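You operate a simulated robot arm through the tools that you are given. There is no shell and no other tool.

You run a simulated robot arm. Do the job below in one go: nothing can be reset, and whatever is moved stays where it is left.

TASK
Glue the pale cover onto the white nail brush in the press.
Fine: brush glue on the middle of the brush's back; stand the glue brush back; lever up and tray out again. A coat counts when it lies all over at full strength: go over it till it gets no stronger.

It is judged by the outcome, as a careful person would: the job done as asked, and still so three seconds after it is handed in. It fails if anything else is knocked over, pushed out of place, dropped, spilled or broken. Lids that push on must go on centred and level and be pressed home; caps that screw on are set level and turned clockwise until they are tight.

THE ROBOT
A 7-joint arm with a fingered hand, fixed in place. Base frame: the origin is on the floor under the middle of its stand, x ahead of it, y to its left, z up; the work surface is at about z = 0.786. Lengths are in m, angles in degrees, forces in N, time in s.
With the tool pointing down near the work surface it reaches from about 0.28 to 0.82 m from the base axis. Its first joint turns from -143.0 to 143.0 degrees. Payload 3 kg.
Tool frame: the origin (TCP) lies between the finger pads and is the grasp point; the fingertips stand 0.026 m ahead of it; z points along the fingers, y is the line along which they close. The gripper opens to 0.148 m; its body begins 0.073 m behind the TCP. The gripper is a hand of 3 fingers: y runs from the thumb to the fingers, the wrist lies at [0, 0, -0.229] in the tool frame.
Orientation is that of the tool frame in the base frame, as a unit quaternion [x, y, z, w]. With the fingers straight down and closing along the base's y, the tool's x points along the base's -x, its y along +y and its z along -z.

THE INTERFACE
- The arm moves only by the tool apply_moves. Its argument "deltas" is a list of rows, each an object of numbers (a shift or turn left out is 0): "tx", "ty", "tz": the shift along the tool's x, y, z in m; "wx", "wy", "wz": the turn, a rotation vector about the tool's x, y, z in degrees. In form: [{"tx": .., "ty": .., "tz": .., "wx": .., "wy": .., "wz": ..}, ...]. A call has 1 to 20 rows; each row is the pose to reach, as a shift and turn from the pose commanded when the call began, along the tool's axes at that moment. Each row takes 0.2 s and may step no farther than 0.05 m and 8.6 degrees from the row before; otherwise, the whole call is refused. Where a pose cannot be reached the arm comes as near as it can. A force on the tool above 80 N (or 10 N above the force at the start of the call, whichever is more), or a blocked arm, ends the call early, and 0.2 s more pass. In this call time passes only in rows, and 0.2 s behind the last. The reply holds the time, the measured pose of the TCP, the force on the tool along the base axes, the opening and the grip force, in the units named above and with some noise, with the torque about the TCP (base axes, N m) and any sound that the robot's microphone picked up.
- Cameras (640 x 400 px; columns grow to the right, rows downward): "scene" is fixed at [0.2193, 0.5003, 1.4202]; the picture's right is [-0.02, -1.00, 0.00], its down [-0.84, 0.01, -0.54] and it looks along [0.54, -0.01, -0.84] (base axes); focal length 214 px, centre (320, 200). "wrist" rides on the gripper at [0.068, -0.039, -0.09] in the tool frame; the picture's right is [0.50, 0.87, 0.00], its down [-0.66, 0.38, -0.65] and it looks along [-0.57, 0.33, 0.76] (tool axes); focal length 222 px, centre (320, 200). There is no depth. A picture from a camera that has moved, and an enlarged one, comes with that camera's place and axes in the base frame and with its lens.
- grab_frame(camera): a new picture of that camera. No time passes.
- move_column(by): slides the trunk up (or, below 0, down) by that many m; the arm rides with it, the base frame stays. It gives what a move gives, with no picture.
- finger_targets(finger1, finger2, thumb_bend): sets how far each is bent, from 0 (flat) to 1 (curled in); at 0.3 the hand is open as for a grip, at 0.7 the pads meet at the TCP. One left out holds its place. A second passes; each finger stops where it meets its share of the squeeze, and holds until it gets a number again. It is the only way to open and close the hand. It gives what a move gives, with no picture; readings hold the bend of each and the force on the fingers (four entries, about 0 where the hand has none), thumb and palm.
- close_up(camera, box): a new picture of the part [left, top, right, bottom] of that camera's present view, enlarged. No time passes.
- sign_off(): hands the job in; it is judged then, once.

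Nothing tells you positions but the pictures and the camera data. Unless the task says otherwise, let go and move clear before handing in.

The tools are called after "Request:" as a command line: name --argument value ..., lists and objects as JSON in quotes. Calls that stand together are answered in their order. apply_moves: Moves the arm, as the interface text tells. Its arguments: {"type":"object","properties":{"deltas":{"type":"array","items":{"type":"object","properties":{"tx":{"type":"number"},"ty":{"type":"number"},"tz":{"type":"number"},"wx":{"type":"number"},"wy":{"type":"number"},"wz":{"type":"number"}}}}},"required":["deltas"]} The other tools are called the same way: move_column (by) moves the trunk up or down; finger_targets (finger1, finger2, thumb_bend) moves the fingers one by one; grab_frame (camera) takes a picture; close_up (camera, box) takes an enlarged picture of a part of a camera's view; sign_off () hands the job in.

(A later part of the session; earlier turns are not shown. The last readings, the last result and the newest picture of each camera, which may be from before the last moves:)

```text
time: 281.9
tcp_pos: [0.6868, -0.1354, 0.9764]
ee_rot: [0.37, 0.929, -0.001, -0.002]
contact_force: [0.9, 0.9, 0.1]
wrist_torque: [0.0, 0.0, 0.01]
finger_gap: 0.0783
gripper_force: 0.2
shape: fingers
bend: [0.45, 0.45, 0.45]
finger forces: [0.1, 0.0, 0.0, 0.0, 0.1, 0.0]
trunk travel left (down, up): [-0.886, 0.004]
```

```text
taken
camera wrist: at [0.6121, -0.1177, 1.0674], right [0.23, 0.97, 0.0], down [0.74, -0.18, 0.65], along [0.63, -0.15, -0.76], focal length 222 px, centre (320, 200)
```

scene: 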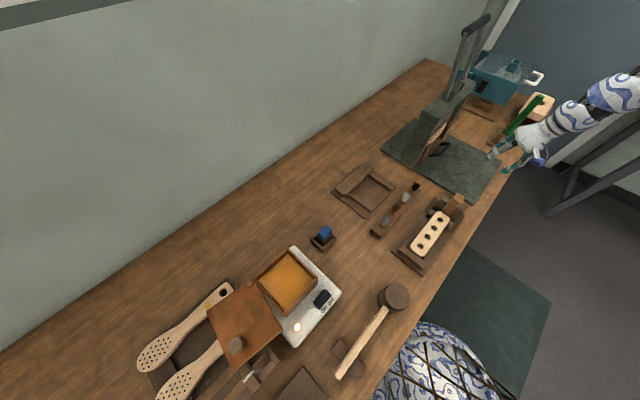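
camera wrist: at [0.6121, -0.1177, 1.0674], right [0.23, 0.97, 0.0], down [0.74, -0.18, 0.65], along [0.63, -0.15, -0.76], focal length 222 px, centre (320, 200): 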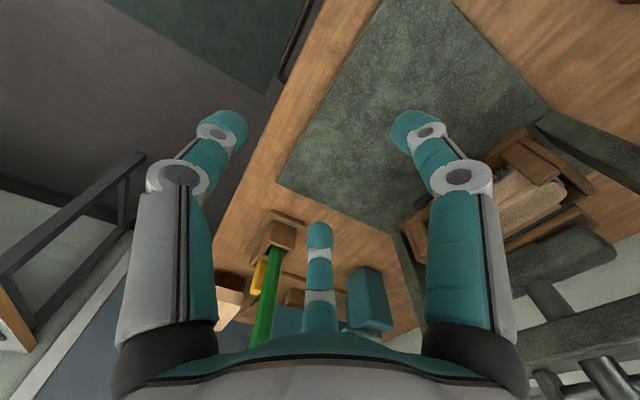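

Request:
apply_moves --deltas '[{"tx": -0.02, "ty": 0.0232, "tz": -0.015}, {"tx": -0.04, "ty": 0.0465, "tz": -0.035}, {"tx": -0.06, "ty": 0.0697, "tz": -0.06}, {"tx": -0.08, "ty": 0.093, "tz": -0.09}, {"tx": -0.0993, "ty": 0.1162, "tz": -0.123}]'

Request:
grab_frame --camera "wrist"

Request:
close_up --camera "scene" --box '[400, 0, 560, 160]'

```text
time: 283.1
tcp_pos: [0.8409, -0.1218, 1.099]
ee_rot: [0.371, 0.929, -0.001, -0.002]
contact_force: [0.0, 0.1, -0.1]
wrist_torque: [-0.01, 0.05, 0.04]
finger_gap: 0.0783
gripper_force: 0.0
shape: fingers
bend: [0.45, 0.45, 0.45]
finger forces: [0.1, 0.0, 0.0, 0.0, 0.0, 0.1]
trunk travel left (down, up): [-0.886, 0.004]
```

```text
taken
camera wrist: at [0.7656, -0.1049, 1.1905], right [0.23, 0.97, 0.0], down [0.74, -0.18, 0.65], along [0.63, -0.15, -0.76], focal length 222 px, centre (320, 200)
```

wrist: 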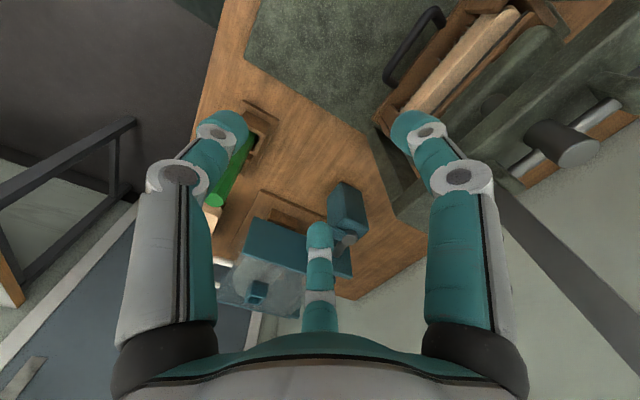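

```text
2.50 times, centred on (480, 80) of scene
camera zoom: at [0.2193, 0.5003, 1.4202], right [-0.02, -1.0, 0.0], down [-0.84, 0.01, -0.54], along [0.54, -0.01, -0.84], focal length 536 px, centre (-80, 500)
```

zoom: 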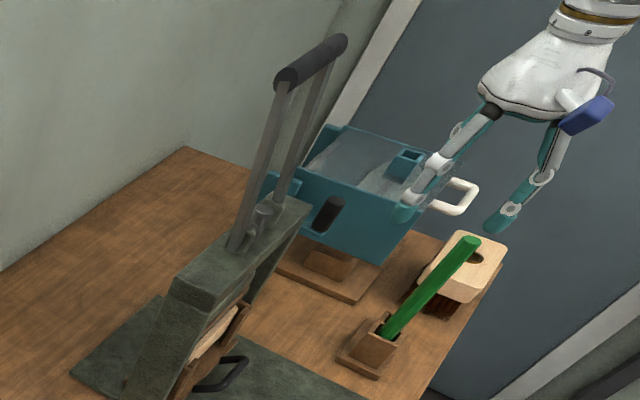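

Request:
apply_moves --deltas '[{"tx": -0.0045, "ty": 0.0047, "tz": -0.035}, {"tx": -0.009, "ty": 0.0094, "tz": -0.07}, {"tx": -0.0135, "ty": 0.0141, "tz": -0.105}, {"tx": -0.018, "ty": 0.0189, "tz": -0.14}, {"tx": -0.0225, "ty": 0.0236, "tz": -0.17}, {"tx": -0.0269, "ty": 0.0283, "tz": -0.2}]'

Request:
grab_frame --camera "wrist"

```text
time: 284.5
tcp_pos: [0.8788, -0.1167, 1.2998]
ee_rot: [0.371, 0.929, 0.0, -0.002]
contact_force: [0.2, 0.4, 0.0]
wrist_torque: [0.0, 0.01, -0.02]
finger_gap: 0.0783
gripper_force: 0.0
shape: fingers
bend: [0.45, 0.45, 0.45]
finger forces: [0.0, 0.0, 0.1, 0.1, 0.0, 0.0]
trunk travel left (down, up): [-0.886, 0.004]
```

```text
taken
camera wrist: at [0.8047, -0.099, 1.3919], right [0.23, 0.97, 0.0], down [0.74, -0.18, 0.65], along [0.63, -0.15, -0.76], focal length 222 px, centre (320, 200)
```

wrist: 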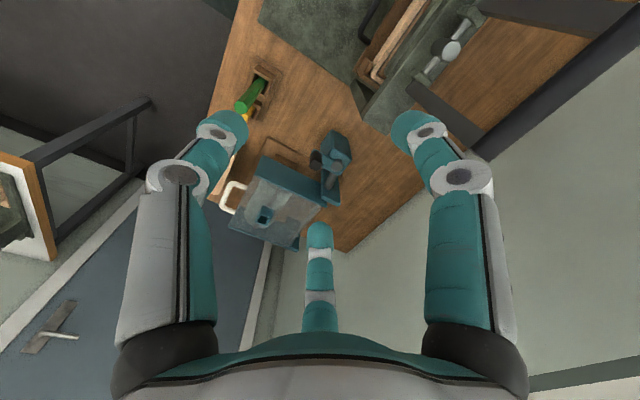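

Request:
close_up --camera "wrist" --box '[400, 0, 640, 180]'

Request:
close_up --camera "scene" --box '[430, 0, 510, 100]'

```text
2.22 times, centred on (520, 90) of wrist
camera zoom: at [0.8047, -0.099, 1.3919], right [0.23, 0.97, 0.0], down [0.74, -0.18, 0.65], along [0.63, -0.15, -0.76], focal length 494 px, centre (-124, 444)
```

zoom: 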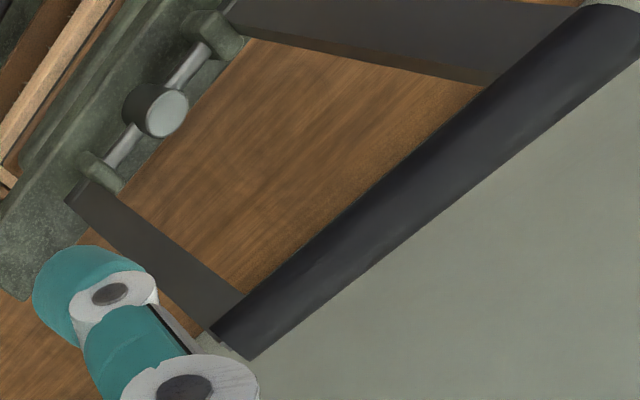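

```text
4.00 times, centred on (470, 50) of scene
camera zoom: at [0.2193, 0.5003, 1.4202], right [-0.02, -1.0, 0.0], down [-0.84, 0.01, -0.54], along [0.54, -0.01, -0.84], focal length 858 px, centre (-280, 800)
```

zoom: 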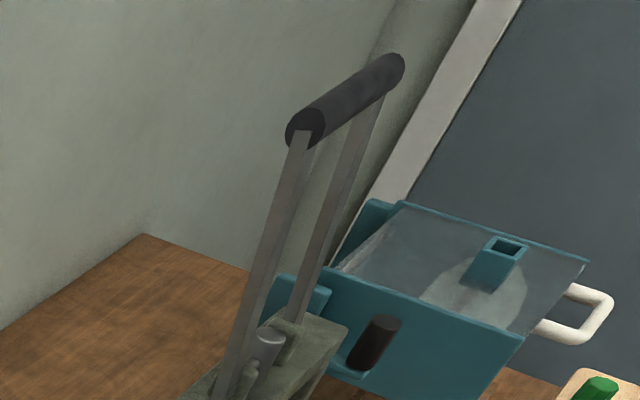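

I have a precise fix: bar centre ≈ (0.904, 0.076, 1.1935), pivot roughly 16 cm below and slightly forward. I'll position over the bar with the fingers opened to straddle it.

Request:
finger_targets --finger1 0.42 --finger2 0.42 --thumb_bend 0.46

Request:
apply_moves --deltas '[{"tx": 0.0234, "ty": 0.0312}, {"tx": 0.0467, "ty": 0.0624}, {"tx": 0.07, "ty": 0.0936}, {"tx": 0.0934, "ty": 0.1248}, {"tx": 0.1167, "ty": 0.156}]'

Request:
grab_frame --camera "wrist"

```text
time: 285.5
tcp_pos: [0.88, -0.1165, 1.2998]
ee_rot: [0.371, 0.929, -0.001, -0.002]
contact_force: [0.2, 0.1, 0.7]
wrist_torque: [-0.03, -0.04, 0.0]
finger_gap: 0.082
gripper_force: 0.0
shape: fingers
bend: [0.42, 0.42, 0.46]
finger forces: [0.0, 0.0, 0.0, 0.0, 0.0, 0.1]
trunk travel left (down, up): [-0.886, 0.004]
```

```text
time: 286.7
tcp_pos: [0.8989, 0.077, 1.2955]
ee_rot: [0.371, 0.928, -0.002, -0.002]
contact_force: [0.3, -0.5, 0.0]
wrist_torque: [0.04, 0.02, 0.0]
finger_gap: 0.0821
gripper_force: 0.1
shape: fingers
bend: [0.42, 0.42, 0.46]
finger forces: [0.0, 0.1, 0.1, 0.1, 0.1, 0.1]
trunk travel left (down, up): [-0.886, 0.004]
```

```text
taken
camera wrist: at [0.8251, 0.0948, 1.3878], right [0.24, 0.97, 0.0], down [0.74, -0.18, 0.65], along [0.63, -0.16, -0.76], focal length 222 px, centre (320, 200)
```

wrist: 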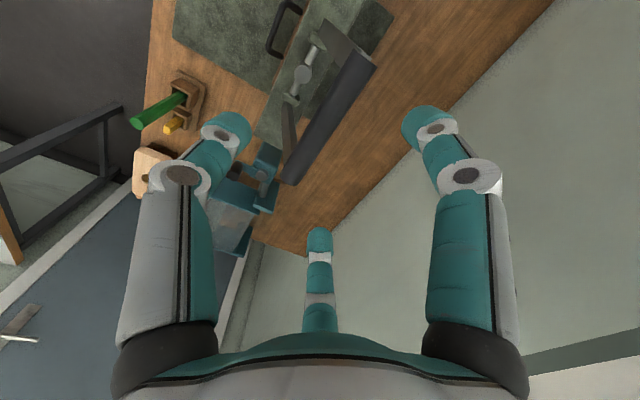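

Request:
close_up --camera "wrist" --box '[240, 20, 420, 200]'

```text
2.22 times, centred on (330, 110) of wrist
camera zoom: at [0.8251, 0.0948, 1.3878], right [0.24, 0.97, 0.0], down [0.74, -0.18, 0.65], along [0.63, -0.16, -0.76], focal length 494 px, centre (298, 400)
```

zoom: 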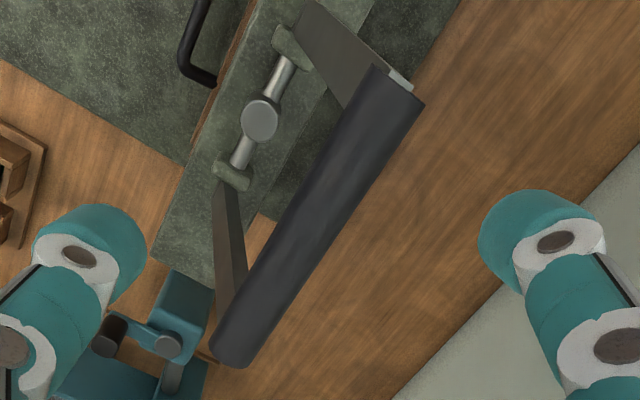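

Request:
apply_moves --deltas '[{"tx": -0.0027, "ty": 0.0026, "tz": 0.03, "wz": 1.5}, {"tx": -0.0027, "ty": 0.0026, "tz": 0.06, "wz": 1.5}]'

Request:
close_up --camera "wrist" --box '[200, 40, 440, 260]'

Request:
close_up --camera "scene" --box '[420, 0, 520, 90]'

```text
time: 287.3
tcp_pos: [0.9039, 0.0754, 1.236]
ee_rot: [0.383, 0.924, -0.001, -0.003]
contact_force: [-0.3, -0.6, 0.9]
wrist_torque: [0.04, 0.02, 0.0]
finger_gap: 0.0817
gripper_force: 0.1
shape: fingers
bend: [0.42, 0.42, 0.46]
finger forces: [0.0, 0.1, 0.1, 0.0, 0.1, 0.0]
trunk travel left (down, up): [-0.886, 0.004]
```

```text
1.82 times, centred on (320, 150) of wrist
camera zoom: at [0.8302, 0.0954, 1.3277], right [0.26, 0.97, 0.0], down [0.73, -0.2, 0.65], along [0.63, -0.17, -0.76], focal length 404 px, centre (320, 291)
```

zoom: 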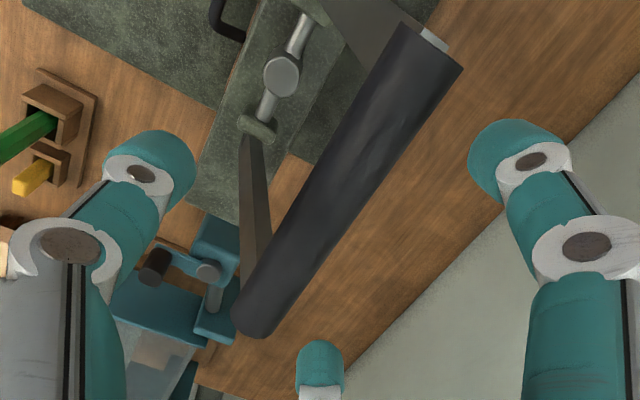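

```text
4.44 times, centred on (470, 45) of scene
camera zoom: at [0.2193, 0.5003, 1.4202], right [-0.02, -1.0, 0.0], down [-0.84, 0.01, -0.54], along [0.54, -0.01, -0.84], focal length 953 px, centre (-347, 889)
```

zoom: 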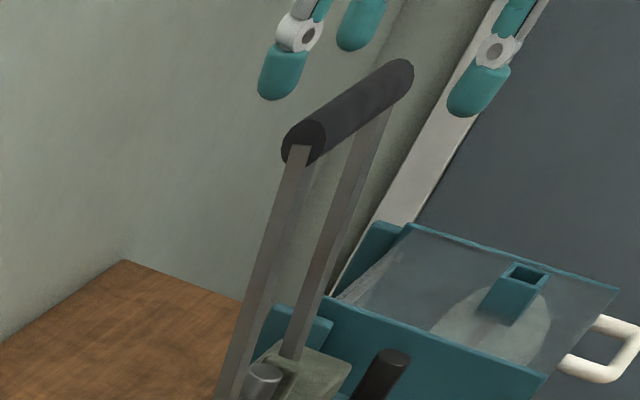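

Request:
apply_moves --deltas '[{"tz": 0.02}, {"tz": 0.036}]'

Request:
close_up --camera "wrist" --box '[200, 60, 440, 280]'

Request:
close_up --camera "scene" --box '[430, 0, 510, 70]'

```text
time: 287.9
tcp_pos: [0.9012, 0.0771, 1.2017]
ee_rot: [0.383, 0.924, -0.001, -0.002]
contact_force: [-0.1, -0.9, 0.7]
wrist_torque: [-0.06, 0.03, 0.02]
finger_gap: 0.0821
gripper_force: 0.1
shape: fingers
bend: [0.42, 0.42, 0.46]
finger forces: [0.0, 0.0, 0.0, 0.1, 0.1, 0.1]
out of reach, approached as far as the arm can: row 2
trunk travel left (down, up): [-0.886, 0.004]
```

```text
1.82 times, centred on (320, 170) of wrist
camera zoom: at [0.8265, 0.0954, 1.2924], right [0.26, 0.97, 0.0], down [0.73, -0.2, 0.65], along [0.63, -0.17, -0.76], focal length 404 px, centre (320, 254)
```

zoom: 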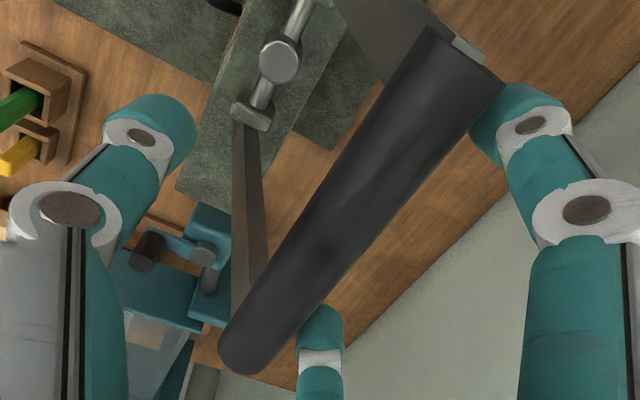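

```text
5.71 times, centred on (470, 35) of scene
camera zoom: at [0.2193, 0.5003, 1.4202], right [-0.02, -1.0, 0.0], down [-0.84, 0.01, -0.54], along [0.54, -0.01, -0.84], focal length 1226 px, centre (-537, 1143)
```

zoom: 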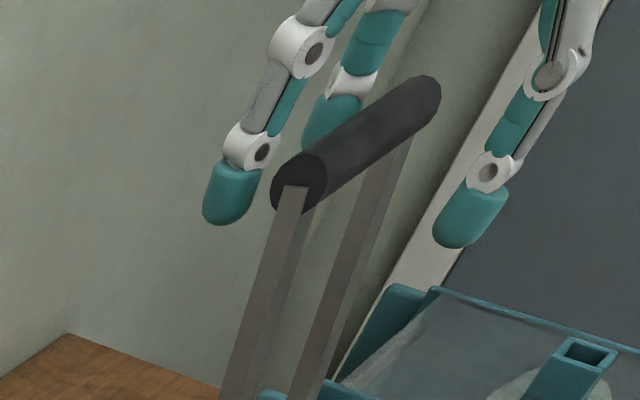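

Request:
finger_targets --finger1 0.52 --finger2 0.52 --thumb_bend 0.58

Request:
close_up --camera "wrist" --box '[200, 60, 440, 280]'

Request:
close_up --camera "scene" --box '[430, 0, 510, 70]'

```text
time: 288.9
tcp_pos: [0.9009, 0.0753, 1.201]
ee_rot: [0.382, 0.924, -0.001, -0.002]
contact_force: [0.3, 1.2, 0.5]
wrist_torque: [0.02, -0.01, 0.03]
finger_gap: 0.0484
gripper_force: 0.1
shape: fingers
bend: [0.52, 0.52, 0.57]
finger forces: [0.1, 0.0, 0.0, 0.0, 0.0, 0.0]
trunk travel left (down, up): [-0.886, 0.004]
```

```text
1.82 times, centred on (320, 170) of wrist
camera zoom: at [0.8263, 0.0946, 1.2926], right [0.26, 0.97, 0.0], down [0.73, -0.2, 0.65], along [0.63, -0.17, -0.76], focal length 404 px, centre (320, 254)
```

zoom: 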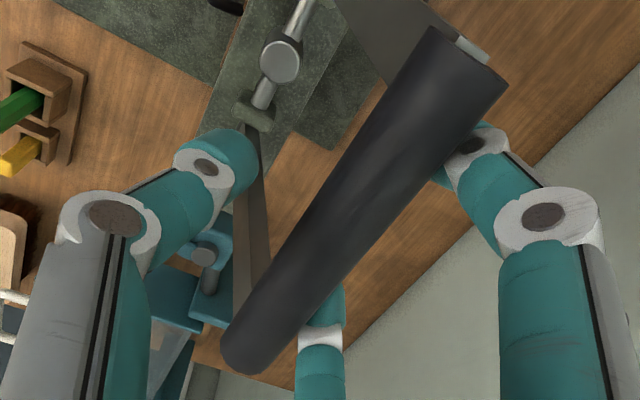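

```text
5.71 times, centred on (470, 35) of scene
camera zoom: at [0.2193, 0.5003, 1.4202], right [-0.02, -1.0, 0.0], down [-0.84, 0.01, -0.54], along [0.54, -0.01, -0.84], focal length 1226 px, centre (-537, 1143)
```

zoom: 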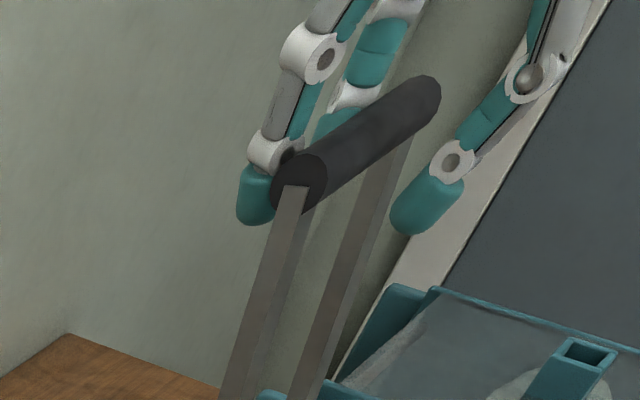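

The bar is loosely enclosed by the hand. I'll draw it forward along its arc in small steps, watching the force.

Request:
apply_moves --deltas '[{"ty": -0.012, "tz": -0.0015}, {"ty": -0.024, "tz": -0.0025}, {"ty": -0.036, "tz": -0.0025}, {"ty": -0.048, "tz": -0.0015}]'

Request:
close_up --camera "scene" --box '[430, 0, 530, 110]'

Request:
close_up --camera "wrist" --box '[200, 60, 440, 280]'

```text
time: 289.9
tcp_pos: [0.865, 0.0383, 1.2027]
ee_rot: [0.384, 0.923, -0.001, -0.002]
contact_force: [0.3, -0.5, 0.6]
wrist_torque: [0.0, 0.02, 0.03]
finger_gap: 0.048
gripper_force: 0.1
shape: fingers
bend: [0.52, 0.52, 0.57]
finger forces: [0.1, 0.0, 0.0, 0.0, 0.0, 0.0]
trunk travel left (down, up): [-0.886, 0.004]
```

```text
3.64 times, centred on (480, 55) of scene
camera zoom: at [0.2193, 0.5003, 1.4202], right [-0.02, -1.0, 0.0], down [-0.84, 0.01, -0.54], along [0.54, -0.01, -0.84], focal length 780 px, centre (-262, 727)
```

zoom: 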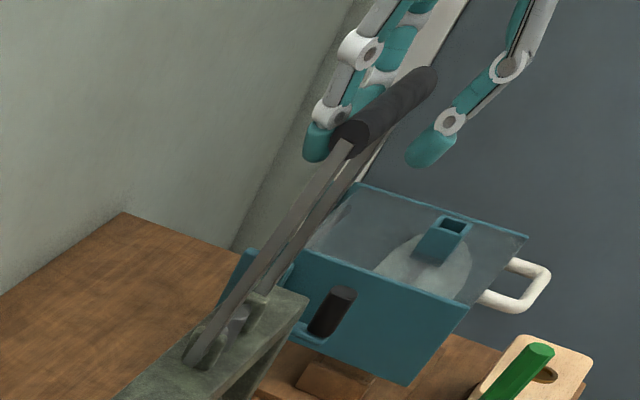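

```text
1.82 times, centred on (320, 170) of wrist
camera zoom: at [0.7902, 0.0572, 1.2946], right [0.26, 0.97, 0.0], down [0.73, -0.2, 0.65], along [0.63, -0.17, -0.76], focal length 404 px, centre (320, 254)
```

zoom: 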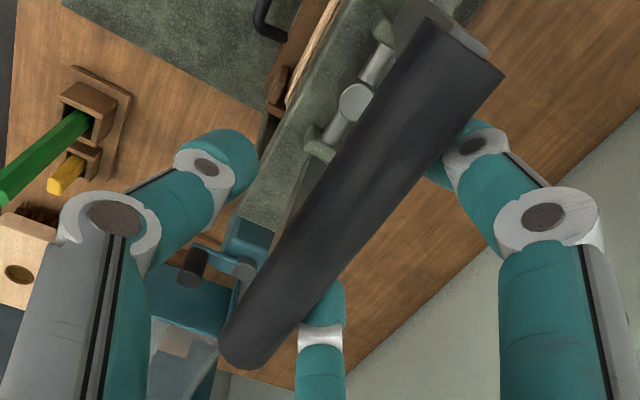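

The lever moves freely with the hand. I'll continue forward along the arc.

Request:
apply_moves --deltas '[{"ty": -0.012, "tz": 0.002}, {"ty": -0.024, "tz": 0.0055}, {"ty": -0.036, "tz": 0.01}, {"ty": -0.047, "tz": 0.015}]'

Request:
close_up --camera "scene" --box '[430, 0, 530, 110]'

Request:
close_up --camera "wrist" --box '[200, 60, 440, 280]'

```text
time: 290.9
tcp_pos: [0.8333, 0.0067, 1.1899]
ee_rot: [0.383, 0.924, 0.0, -0.003]
contact_force: [-0.2, -1.0, 0.1]
wrist_torque: [-0.04, -0.02, 0.01]
finger_gap: 0.0483
gripper_force: 1.3
shape: fingers
bend: [0.52, 0.52, 0.57]
finger forces: [0.0, 0.0, 0.0, 0.0, 0.8, 0.1]
trunk travel left (down, up): [-0.886, 0.004]
```

```text
3.64 times, centred on (480, 55) of scene
camera zoom: at [0.2193, 0.5003, 1.4202], right [-0.02, -1.0, 0.0], down [-0.84, 0.01, -0.54], along [0.54, -0.01, -0.84], focal length 780 px, centre (-262, 727)
```

zoom: 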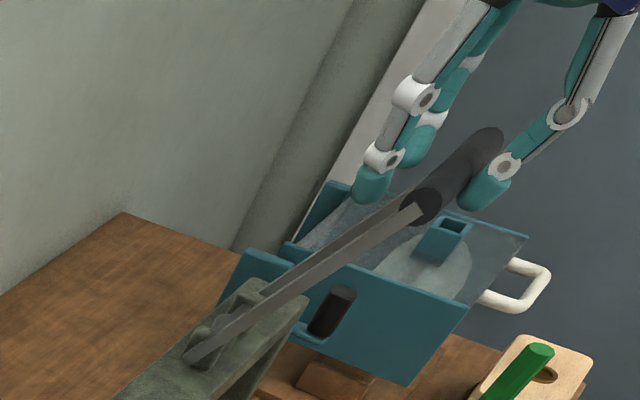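

```text
1.82 times, centred on (320, 170) of wrist
camera zoom: at [0.7591, 0.0264, 1.2807], right [0.26, 0.97, 0.0], down [0.73, -0.2, 0.65], along [0.63, -0.17, -0.76], focal length 404 px, centre (320, 254)
```

zoom: 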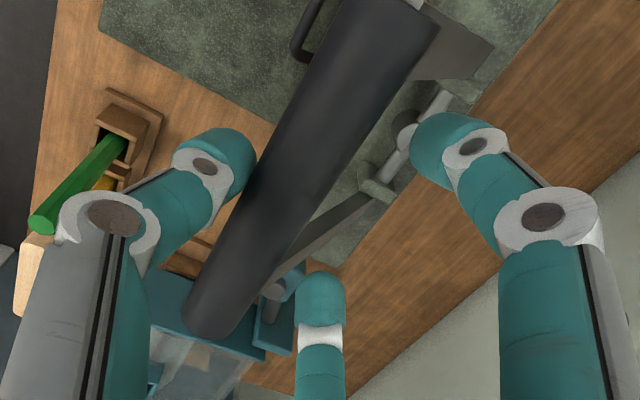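

Request:
apply_moves --deltas '[{"ty": -0.012, "tz": 0.009}, {"ty": -0.024, "tz": 0.019}, {"ty": -0.035, "tz": 0.03}]'

Request:
close_up --camera "scene" --box '[430, 20, 530, 130]'

Request:
close_up --camera "wrist" --box '[200, 60, 440, 280]'

```text
time: 291.7
tcp_pos: [0.8074, -0.0179, 1.1615]
ee_rot: [0.383, 0.924, 0.0, -0.001]
contact_force: [0.0, -0.5, -0.4]
wrist_torque: [-0.03, 0.02, -0.01]
finger_gap: 0.0486
gripper_force: 0.2
shape: fingers
bend: [0.52, 0.52, 0.57]
finger forces: [0.0, 0.1, 0.1, 0.0, 0.9, 0.0]
trunk travel left (down, up): [-0.886, 0.004]
```

```text
3.64 times, centred on (480, 75) of scene
camera zoom: at [0.2193, 0.5003, 1.4202], right [-0.02, -1.0, 0.0], down [-0.84, 0.01, -0.54], along [0.54, -0.01, -0.84], focal length 780 px, centre (-262, 654)
```

zoom: 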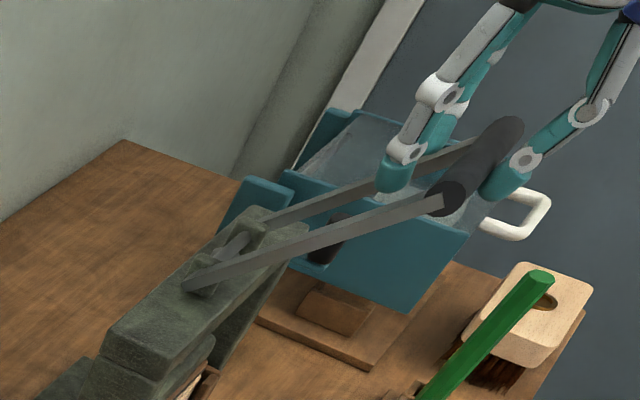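

```text
1.82 times, centred on (320, 170) of wrist
camera zoom: at [0.7335, 0.002, 1.2517], right [0.26, 0.97, 0.0], down [0.73, -0.2, 0.65], along [0.63, -0.17, -0.76], focal length 404 px, centre (320, 254)
```

zoom: 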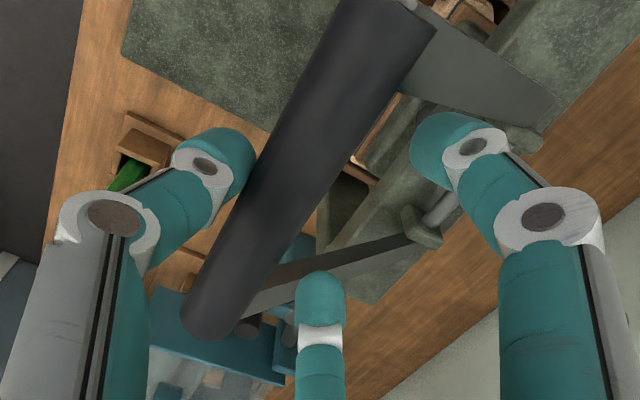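

Request:
apply_moves --deltas '[{"ty": -0.011, "tz": 0.014}, {"ty": -0.02, "tz": 0.03}, {"ty": -0.027, "tz": 0.046}]'

Request:
close_up --camera "scene" --box '[420, 30, 530, 140]'

Request:
close_up --camera "wrist" --box '[200, 60, 440, 280]'

```text
time: 292.5
tcp_pos: [0.7883, -0.0377, 1.1144]
ee_rot: [0.383, 0.924, -0.001, -0.002]
contact_force: [-2.5, 0.2, -0.1]
wrist_torque: [0.03, 0.02, -0.02]
finger_gap: 0.0496
gripper_force: 1.5
shape: fingers
bend: [0.52, 0.52, 0.56]
finger forces: [0.1, 0.1, 0.0, 0.0, 1.7, 0.0]
trunk travel left (down, up): [-0.886, 0.004]
```

```text
3.64 times, centred on (475, 85) of scene
camera zoom: at [0.2193, 0.5003, 1.4202], right [-0.02, -1.0, 0.0], down [-0.84, 0.01, -0.54], along [0.54, -0.01, -0.84], focal length 780 px, centre (-244, 618)
```

zoom: 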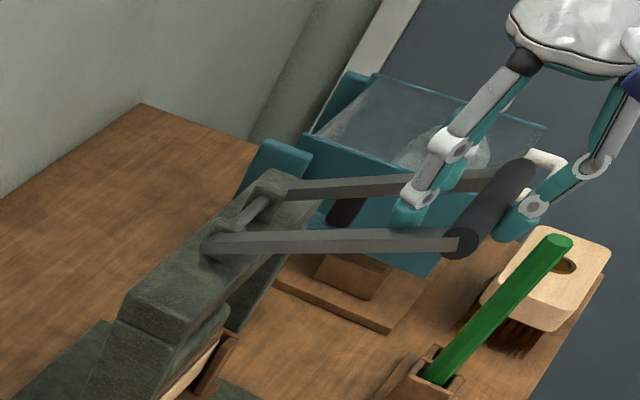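

```text
1.82 times, centred on (320, 170) of wrist
camera zoom: at [0.7149, -0.0186, 1.2056], right [0.26, 0.97, 0.0], down [0.73, -0.2, 0.65], along [0.63, -0.17, -0.76], focal length 404 px, centre (320, 254)
```

zoom: 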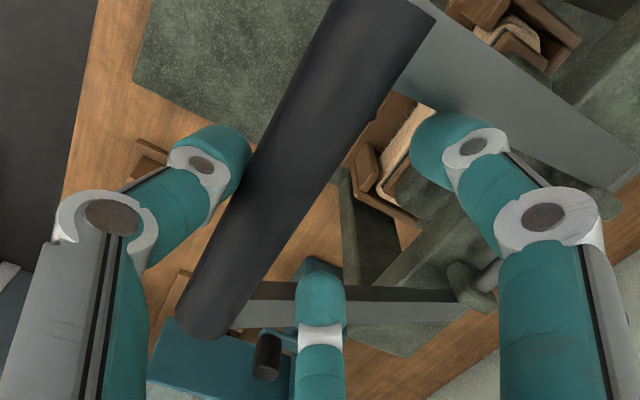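

Request:
apply_moves --deltas '[{"ty": -0.004, "tz": 0.014}, {"ty": -0.007, "tz": 0.028}, {"ty": -0.009, "tz": 0.042}]'

Request:
close_up --camera "scene" --box '[420, 40, 530, 150]'

Request:
close_up --camera "wrist" --box '[200, 60, 440, 280]'

```text
time: 293.3
tcp_pos: [0.7824, -0.0437, 1.0711]
ee_rot: [0.383, 0.924, -0.002, -0.002]
contact_force: [-3.2, -2.1, -1.6]
wrist_torque: [-0.01, 0.01, -0.04]
finger_gap: 0.0516
gripper_force: 2.2
shape: fingers
bend: [0.52, 0.52, 0.55]
finger forces: [0.0, 0.1, 0.0, 0.0, 3.8, 0.0]
trunk travel left (down, up): [-0.886, 0.004]
```

```text
3.64 times, centred on (475, 95) of scene
camera zoom: at [0.2193, 0.5003, 1.4202], right [-0.02, -1.0, 0.0], down [-0.84, 0.01, -0.54], along [0.54, -0.01, -0.84], focal length 780 px, centre (-244, 582)
```

zoom: 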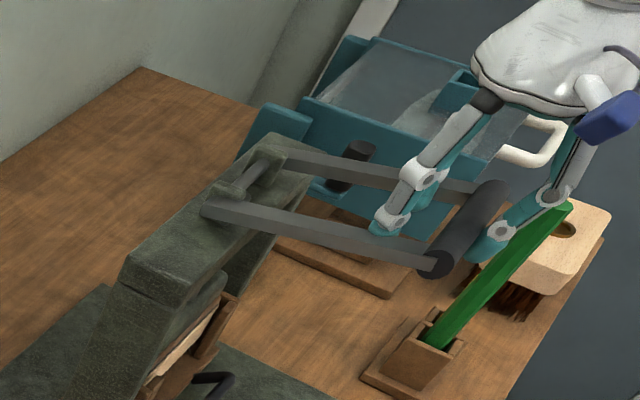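

```text
1.82 times, centred on (320, 170) of wrist
camera zoom: at [0.7086, -0.0248, 1.1636], right [0.26, 0.97, 0.0], down [0.73, -0.19, 0.65], along [0.63, -0.17, -0.76], focal length 404 px, centre (320, 254)
```

zoom: 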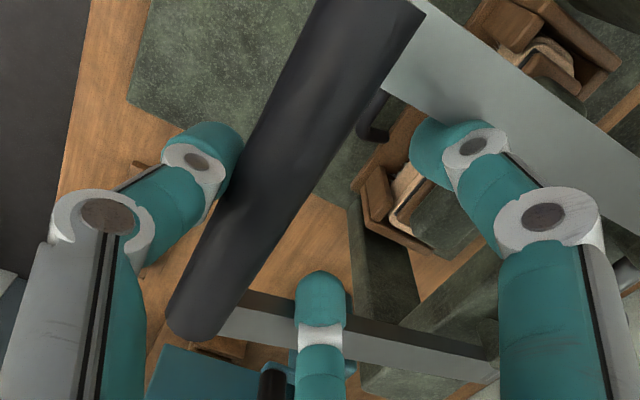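

Request:
apply_moves --deltas '[{"tz": 0.014}, {"ty": 0.001, "tz": 0.028}]'

Request:
close_up --camera "scene" --box '[400, 50, 520, 170]'

Request:
close_up --camera "wrist" --box '[200, 60, 440, 280]'

```text
time: 293.9
tcp_pos: [0.7824, -0.0423, 1.0443]
ee_rot: [0.383, 0.924, -0.001, -0.002]
contact_force: [-2.1, -3.7, 4.1]
wrist_torque: [0.03, 0.06, -0.05]
finger_gap: 0.0477
gripper_force: 4.9
shape: fingers
bend: [0.54, 0.53, 0.56]
finger forces: [3.8, 2.6, 0.1, 0.0, 3.3, 0.0]
trunk travel left (down, up): [-0.886, 0.004]
```

```text
3.33 times, centred on (460, 110) of scene
camera zoom: at [0.2193, 0.5003, 1.4202], right [-0.02, -1.0, 0.0], down [-0.84, 0.01, -0.54], along [0.54, -0.01, -0.84], focal length 715 px, centre (-147, 500)
```

zoom: 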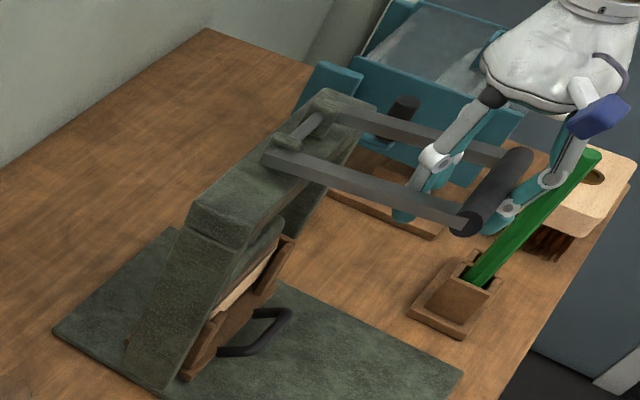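

```text
1.82 times, centred on (320, 170) of wrist
camera zoom: at [0.7091, -0.0237, 1.1356], right [0.26, 0.97, 0.0], down [0.73, -0.2, 0.65], along [0.63, -0.17, -0.76], focal length 404 px, centre (320, 254)
```

zoom: 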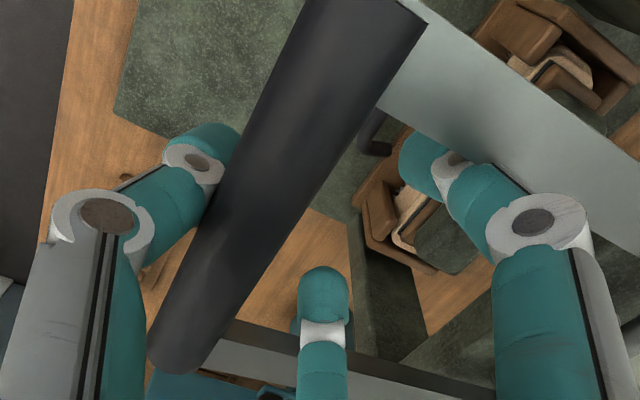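

Request:
close_up --camera "scene" --box '[420, 110, 480, 170]'

Request:
close_up --camera "wrist" --box '[360, 60, 520, 200]'

```text
6.67 times, centred on (450, 140) of scene
camera zoom: at [0.2193, 0.5003, 1.4202], right [-0.02, -1.0, 0.0], down [-0.84, 0.01, -0.54], along [0.54, -0.01, -0.84], focal length 1430 px, centre (-547, 600)
```

zoom: 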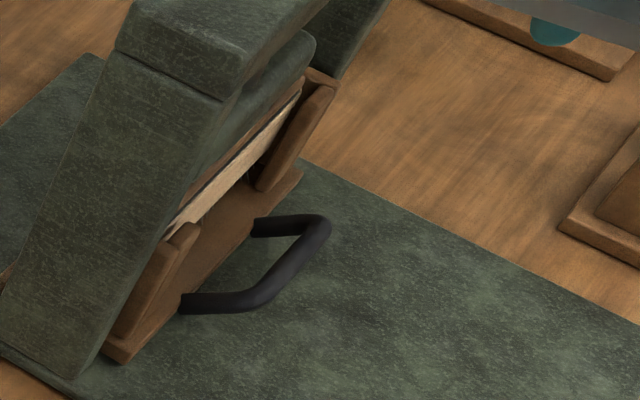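

```text
2.86 times, centred on (440, 130) of wrist
camera zoom: at [0.7091, -0.0237, 1.1356], right [0.26, 0.97, 0.0], down [0.73, -0.2, 0.65], along [0.63, -0.17, -0.76], focal length 635 px, centre (-23, 400)
```

zoom: 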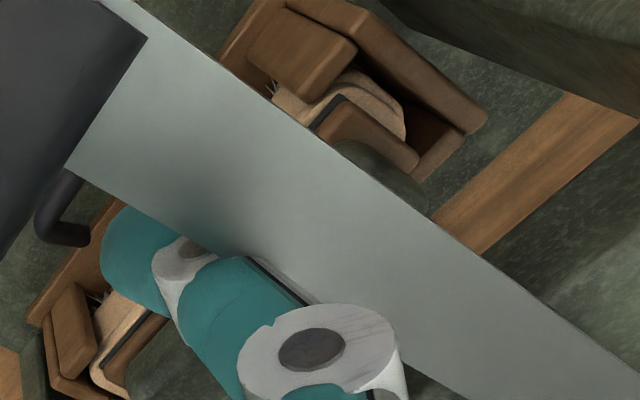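

The lever has come down below horizontal and the pad now sits on the cover. To press firmly I'll lift off slightly, make a fist, and push down on the middle of the bar.

Request:
apply_moves --deltas '[{"tz": -0.02}, {"tz": -0.045}]'

Request:
finger_targets --finger1 0.68 --finger2 0.68 --thumb_bend 0.68

Request:
grab_frame --camera "wrist"

Request:
close_up --camera "scene" --box '[400, 40, 520, 160]'

```text
time: 294.5
tcp_pos: [0.7851, -0.0415, 1.0907]
ee_rot: [0.383, 0.924, -0.001, 0.0]
contact_force: [-1.5, -0.8, -1.0]
wrist_torque: [-0.01, -0.01, -0.02]
finger_gap: 0.0496
gripper_force: 1.0
shape: fingers
bend: [0.52, 0.52, 0.56]
finger forces: [0.1, 0.1, 0.0, 0.0, 2.0, 0.1]
trunk travel left (down, up): [-0.886, 0.004]
```

```text
time: 295.5
tcp_pos: [0.7831, -0.0419, 1.0913]
ee_rot: [0.383, 0.924, 0.0, -0.001]
contact_force: [-11.7, -13.3, 2.1]
wrist_torque: [-0.22, 0.22, 0.0]
finger_gap: 0.0217
gripper_force: 7.6
shape: fingers
bend: [0.68, 0.68, 0.61]
finger forces: [0.0, 0.0, 0.0, 0.0, 15.6, 0.0]
trunk travel left (down, up): [-0.886, 0.004]
```

```text
taken
camera wrist: at [0.7087, -0.0237, 1.1819], right [0.26, 0.97, 0.0], down [0.73, -0.2, 0.65], along [0.63, -0.17, -0.76], focal length 222 px, centre (320, 200)
```

wrist: 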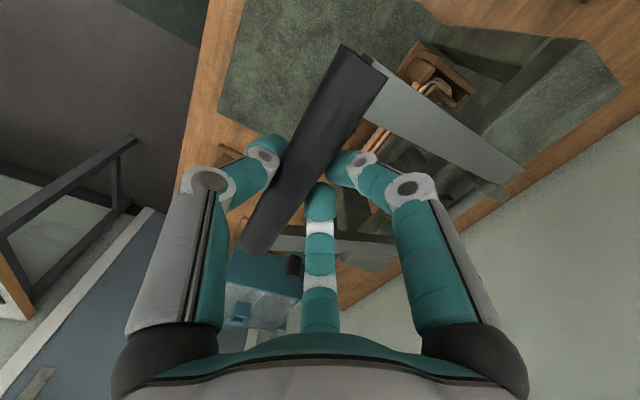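

```text
3.33 times, centred on (460, 100) of scene
camera zoom: at [0.2193, 0.5003, 1.4202], right [-0.02, -1.0, 0.0], down [-0.84, 0.01, -0.54], along [0.54, -0.01, -0.84], focal length 715 px, centre (-147, 533)
```

zoom: 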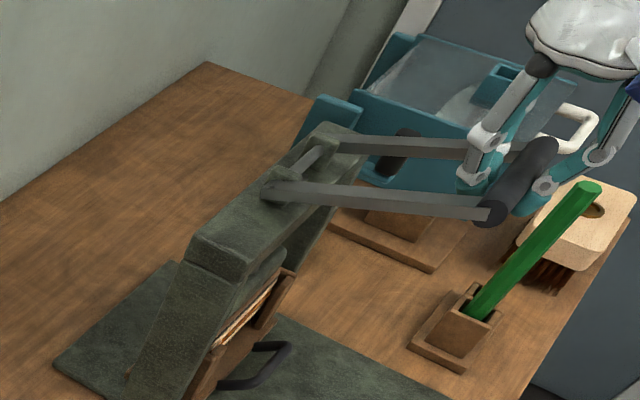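

Request:
finger_targets --thumb_bend 0.45

Request:
apply_moves --deltas '[{"tz": -0.02}, {"tz": -0.04}]'

Request:
grab_frame --camera "wrist"

Request:
close_up --camera "scene" --box '[400, 40, 520, 160]'

```text
time: 296.5
tcp_pos: [0.7851, -0.0428, 1.0901]
ee_rot: [0.383, 0.924, -0.002, -0.002]
contact_force: [-0.2, -0.8, 0.3]
wrist_torque: [-0.02, -0.02, -0.01]
finger_gap: 0.0459
gripper_force: 0.0
shape: fingers
bend: [0.68, 0.68, 0.45]
finger forces: [0.0, 0.0, 0.1, 0.1, 0.0, 0.0]
trunk travel left (down, up): [-0.886, 0.004]
```

```text
time: 297.1
tcp_pos: [0.7848, -0.0421, 1.1313]
ee_rot: [0.383, 0.924, -0.002, -0.003]
contact_force: [0.7, -0.2, -0.3]
wrist_torque: [0.04, 0.01, 0.01]
finger_gap: 0.046
gripper_force: 0.0
shape: fingers
bend: [0.68, 0.68, 0.45]
finger forces: [0.0, 0.0, 0.0, 0.1, 0.1, 0.1]
trunk travel left (down, up): [-0.886, 0.004]
```

```text
taken
camera wrist: at [0.7103, -0.0223, 1.2219], right [0.26, 0.97, 0.0], down [0.73, -0.2, 0.65], along [0.63, -0.17, -0.76], focal length 222 px, centre (320, 200)
```

wrist: 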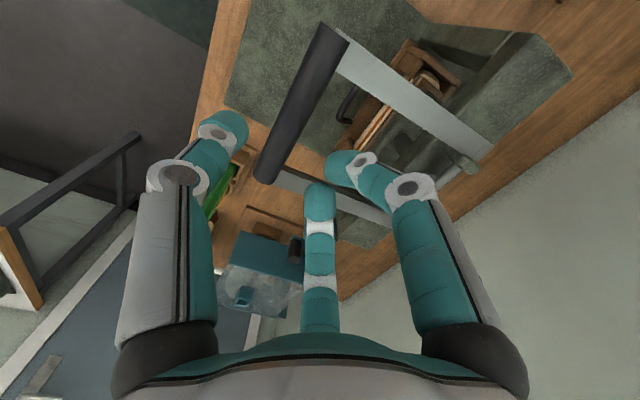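

```text
3.33 times, centred on (460, 100) of scene
camera zoom: at [0.2193, 0.5003, 1.4202], right [-0.02, -1.0, 0.0], down [-0.84, 0.01, -0.54], along [0.54, -0.01, -0.84], focal length 715 px, centre (-147, 533)
```

zoom: 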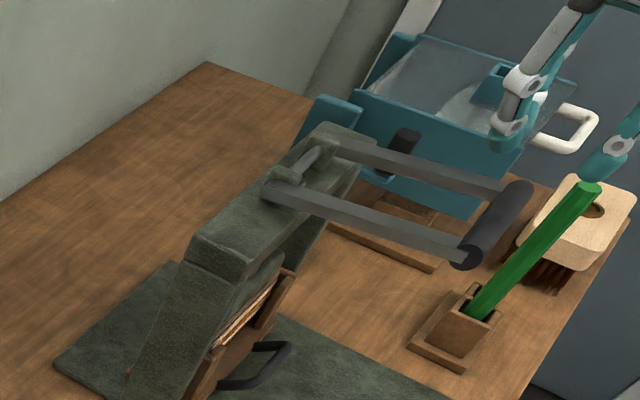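

Request:
finger_targets --finger1 0.7 --finger2 0.7 --thumb_bend 0.7

Request:
apply_moves --deltas '[{"tx": -0.0044, "ty": -0.0174}, {"tx": -0.0044, "ty": -0.0174, "tz": 0.03}, {"tx": -0.0044, "ty": -0.0174, "tz": 0.06}]'

Request:
grab_frame --camera "wrist"

Request:
close_up --camera "scene" --box '[420, 40, 520, 140]'

```text
time: 298.1
tcp_pos: [0.7848, -0.0411, 1.1302]
ee_rot: [0.382, 0.924, 0.0, -0.002]
contact_force: [0.5, -0.1, -0.5]
wrist_torque: [-0.01, 0.03, -0.01]
finger_gap: 0.0003
gripper_force: 0.0
shape: fingers
bend: [0.7, 0.7, 0.7]
finger forces: [0.1, 0.1, 0.0, 0.0, 0.0, 0.1]
trunk travel left (down, up): [-0.886, 0.004]
```

```text
time: 298.9
tcp_pos: [0.7752, -0.0552, 1.0735]
ee_rot: [0.383, 0.924, 0.0, 0.001]
contact_force: [6.1, 2.1, 22.5]
wrist_torque: [-0.03, -0.08, 0.01]
finger_gap: 0.0
gripper_force: 12.3
shape: fingers
bend: [0.68, 0.68, 0.75]
finger forces: [0.0, 0.0, 0.1, 0.0, 25.1, 0.1]
trunk travel left (down, up): [-0.886, 0.004]
```

```text
taken
camera wrist: at [0.7003, -0.0361, 1.1637], right [0.26, 0.97, 0.0], down [0.73, -0.2, 0.66], along [0.63, -0.17, -0.76], focal length 222 px, centre (320, 200)
```

wrist: 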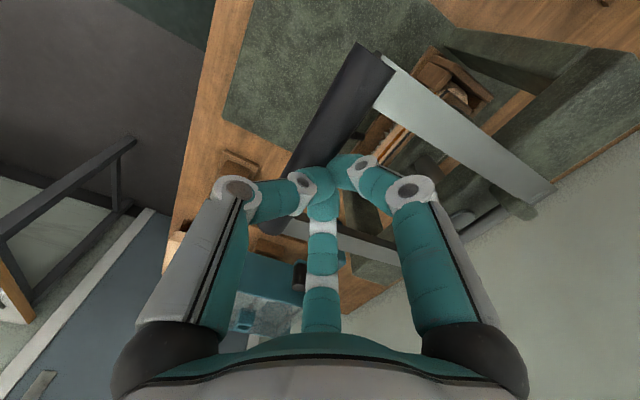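

```text
4.00 times, centred on (470, 90) of scene
camera zoom: at [0.2193, 0.5003, 1.4202], right [-0.02, -1.0, 0.0], down [-0.84, 0.01, -0.54], along [0.54, -0.01, -0.84], focal length 858 px, centre (-280, 640)
```

zoom: 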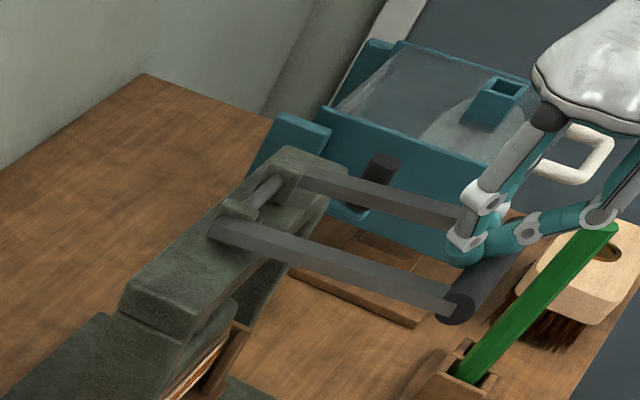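

The fist is on the bar pushing down with about 22 N. I'll increase the pressure gradually.

Request:
apply_moves --deltas '[{"tz": 0.006}]'

Request:
apply_moves --deltas '[{"tz": 0.006}]'

Request:
close_up --camera "scene" --box '[420, 50, 520, 150]'

```text
time: 299.3
tcp_pos: [0.7746, -0.0548, 1.0635]
ee_rot: [0.382, 0.924, 0.0, -0.002]
contact_force: [10.1, 10.1, 19.0]
wrist_torque: [0.08, -0.12, 0.03]
finger_gap: 0.0007
gripper_force: 12.4
shape: fingers
bend: [0.67, 0.67, 0.79]
finger forces: [0.1, 0.0, 0.0, 0.1, 25.6, 0.0]
trunk travel left (down, up): [-0.886, 0.004]
```

```text
time: 299.7
tcp_pos: [0.7744, -0.0541, 1.0567]
ee_rot: [0.381, 0.924, 0.0, 0.0]
contact_force: [11.7, 12.7, 27.4]
wrist_torque: [0.11, -0.07, 0.01]
finger_gap: 0.0023
gripper_force: 17.1
shape: fingers
bend: [0.68, 0.68, 0.82]
finger forces: [2.8, 2.8, 0.0, 0.0, 27.4, 0.0]
trunk travel left (down, up): [-0.886, 0.004]
```

```text
4.00 times, centred on (470, 100) of scene
camera zoom: at [0.2193, 0.5003, 1.4202], right [-0.02, -1.0, 0.0], down [-0.84, 0.01, -0.54], along [0.54, -0.01, -0.84], focal length 858 px, centre (-280, 600)
```

zoom: 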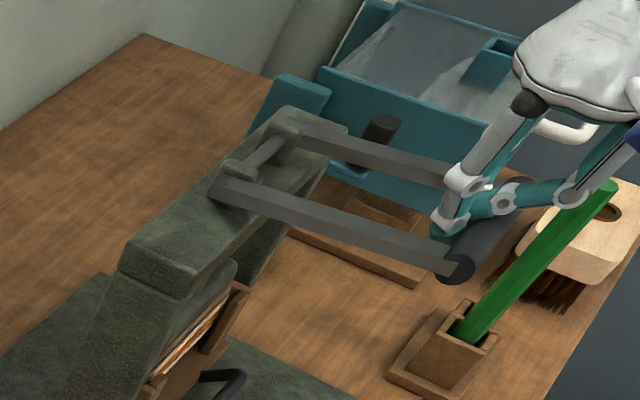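

Request:
apply_moves --deltas '[{"tz": -0.02}, {"tz": -0.035}, {"ty": -0.012, "tz": -0.035}]'

Request:
finger_targets --finger1 0.7 --finger2 0.7 --thumb_bend 0.7

Request:
grab_frame --camera "wrist"

Request:
close_up --camera "scene" --box '[420, 50, 520, 150]'

```text
time: 300.5
tcp_pos: [0.7637, -0.0677, 1.0932]
ee_rot: [0.382, 0.924, -0.001, -0.002]
contact_force: [0.0, -0.2, -0.5]
wrist_torque: [0.01, -0.04, 0.01]
finger_gap: 0.0
gripper_force: 0.0
shape: fingers
bend: [0.69, 0.69, 0.7]
finger forces: [0.0, 0.0, 0.1, 0.1, 0.0, 0.0]
trunk travel left (down, up): [-0.886, 0.004]
```

```text
time: 301.5
tcp_pos: [0.7653, -0.0664, 1.0931]
ee_rot: [0.383, 0.924, 0.0, -0.001]
contact_force: [-0.3, 0.4, -0.5]
wrist_torque: [0.0, 0.0, 0.01]
finger_gap: 0.0
gripper_force: 0.1
shape: fingers
bend: [0.69, 0.69, 0.7]
finger forces: [0.0, 0.1, 0.1, 0.0, 0.0, 0.1]
trunk travel left (down, up): [-0.886, 0.004]
```

```text
taken
camera wrist: at [0.6912, -0.0469, 1.1838], right [0.26, 0.97, 0.0], down [0.73, -0.2, 0.65], along [0.63, -0.17, -0.76], focal length 222 px, centre (320, 200)
```

wrist: 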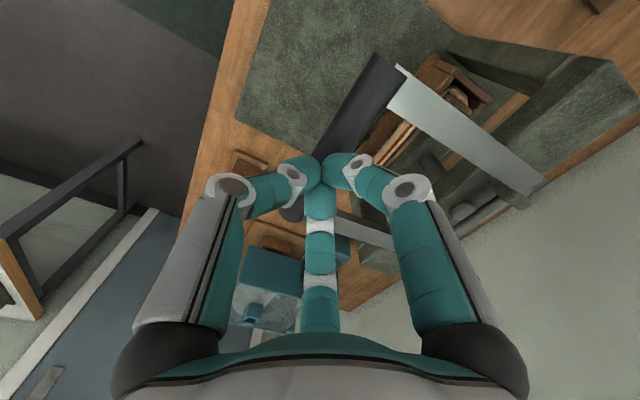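

```text
4.00 times, centred on (470, 100) of scene
camera zoom: at [0.2193, 0.5003, 1.4202], right [-0.02, -1.0, 0.0], down [-0.84, 0.01, -0.54], along [0.54, -0.01, -0.84], focal length 858 px, centre (-280, 600)
```

zoom: 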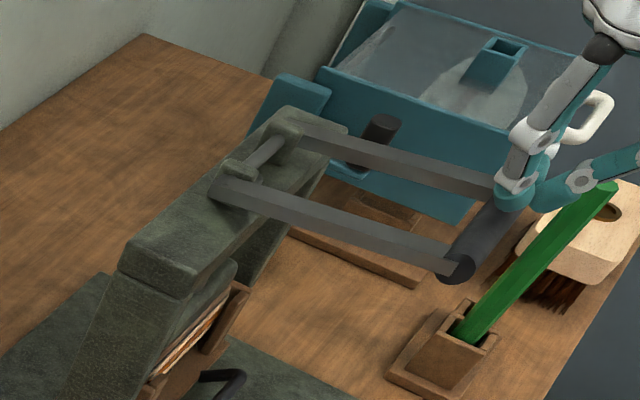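

Request:
apply_moves --deltas '[{"tz": 0.02}, {"tz": 0.035}]'

Request:
apply_moves --deltas '[{"tz": 0.008}]'

Request:
apply_moves --deltas '[{"tz": 0.008}]'

Request:
close_up --camera "scene" --box '[420, 50, 520, 150]'

```text
time: 302.1
tcp_pos: [0.7705, -0.062, 1.0727]
ee_rot: [0.382, 0.924, 0.004, 0.008]
contact_force: [-12.4, 9.6, 70.3]
wrist_torque: [0.11, 0.4, -0.1]
finger_gap: 0.0006
gripper_force: 52.9
shape: fingers
bend: [0.79, 0.78, 0.69]
finger forces: [42.5, 42.8, 0.0, 0.0, 20.1, 0.0]
trunk travel left (down, up): [-0.886, 0.004]
stopped in row 2: the force on the tool passed its limit at 90 N (the readings are from after the stop); the commanded pose is now the measured one
```

```text
time: 302.4
tcp_pos: [0.7717, -0.0638, 1.0753]
ee_rot: [0.382, 0.924, 0.005, 0.01]
contact_force: [-21.1, 7.5, 70.6]
wrist_torque: [0.04, 0.68, -0.14]
finger_gap: 0.0009
gripper_force: 49.2
shape: fingers
bend: [0.78, 0.77, 0.7]
finger forces: [38.5, 35.2, 0.0, 0.0, 24.9, 0.0]
trunk travel left (down, up): [-0.886, 0.004]
stopped in row 1: the force on the tool passed its limit at 88 N (the readings are from after the stop); the commanded pose is now the measured one
```

```text
time: 302.7
tcp_pos: [0.7746, -0.063, 1.0738]
ee_rot: [0.381, 0.925, 0.006, 0.012]
contact_force: [-28.0, 7.3, 69.8]
wrist_torque: [-0.07, 0.93, -0.21]
finger_gap: 0.0013
gripper_force: 48.2
shape: fingers
bend: [0.78, 0.76, 0.7]
finger forces: [36.6, 31.0, 0.0, 0.1, 28.7, 0.0]
trunk travel left (down, up): [-0.886, 0.004]
stopped in row 1: the force on the tool passed its limit at 90 N (the readings are from after the stop); the commanded pose is now the measured one
```

```text
4.00 times, centred on (470, 100) of scene
camera zoom: at [0.2193, 0.5003, 1.4202], right [-0.02, -1.0, 0.0], down [-0.84, 0.01, -0.54], along [0.54, -0.01, -0.84], focal length 858 px, centre (-280, 600)
```

zoom: 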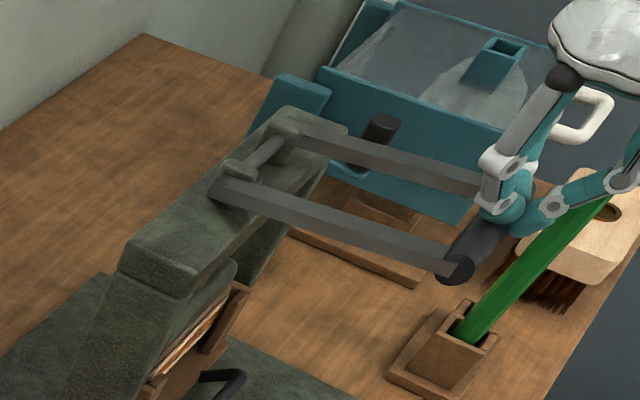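

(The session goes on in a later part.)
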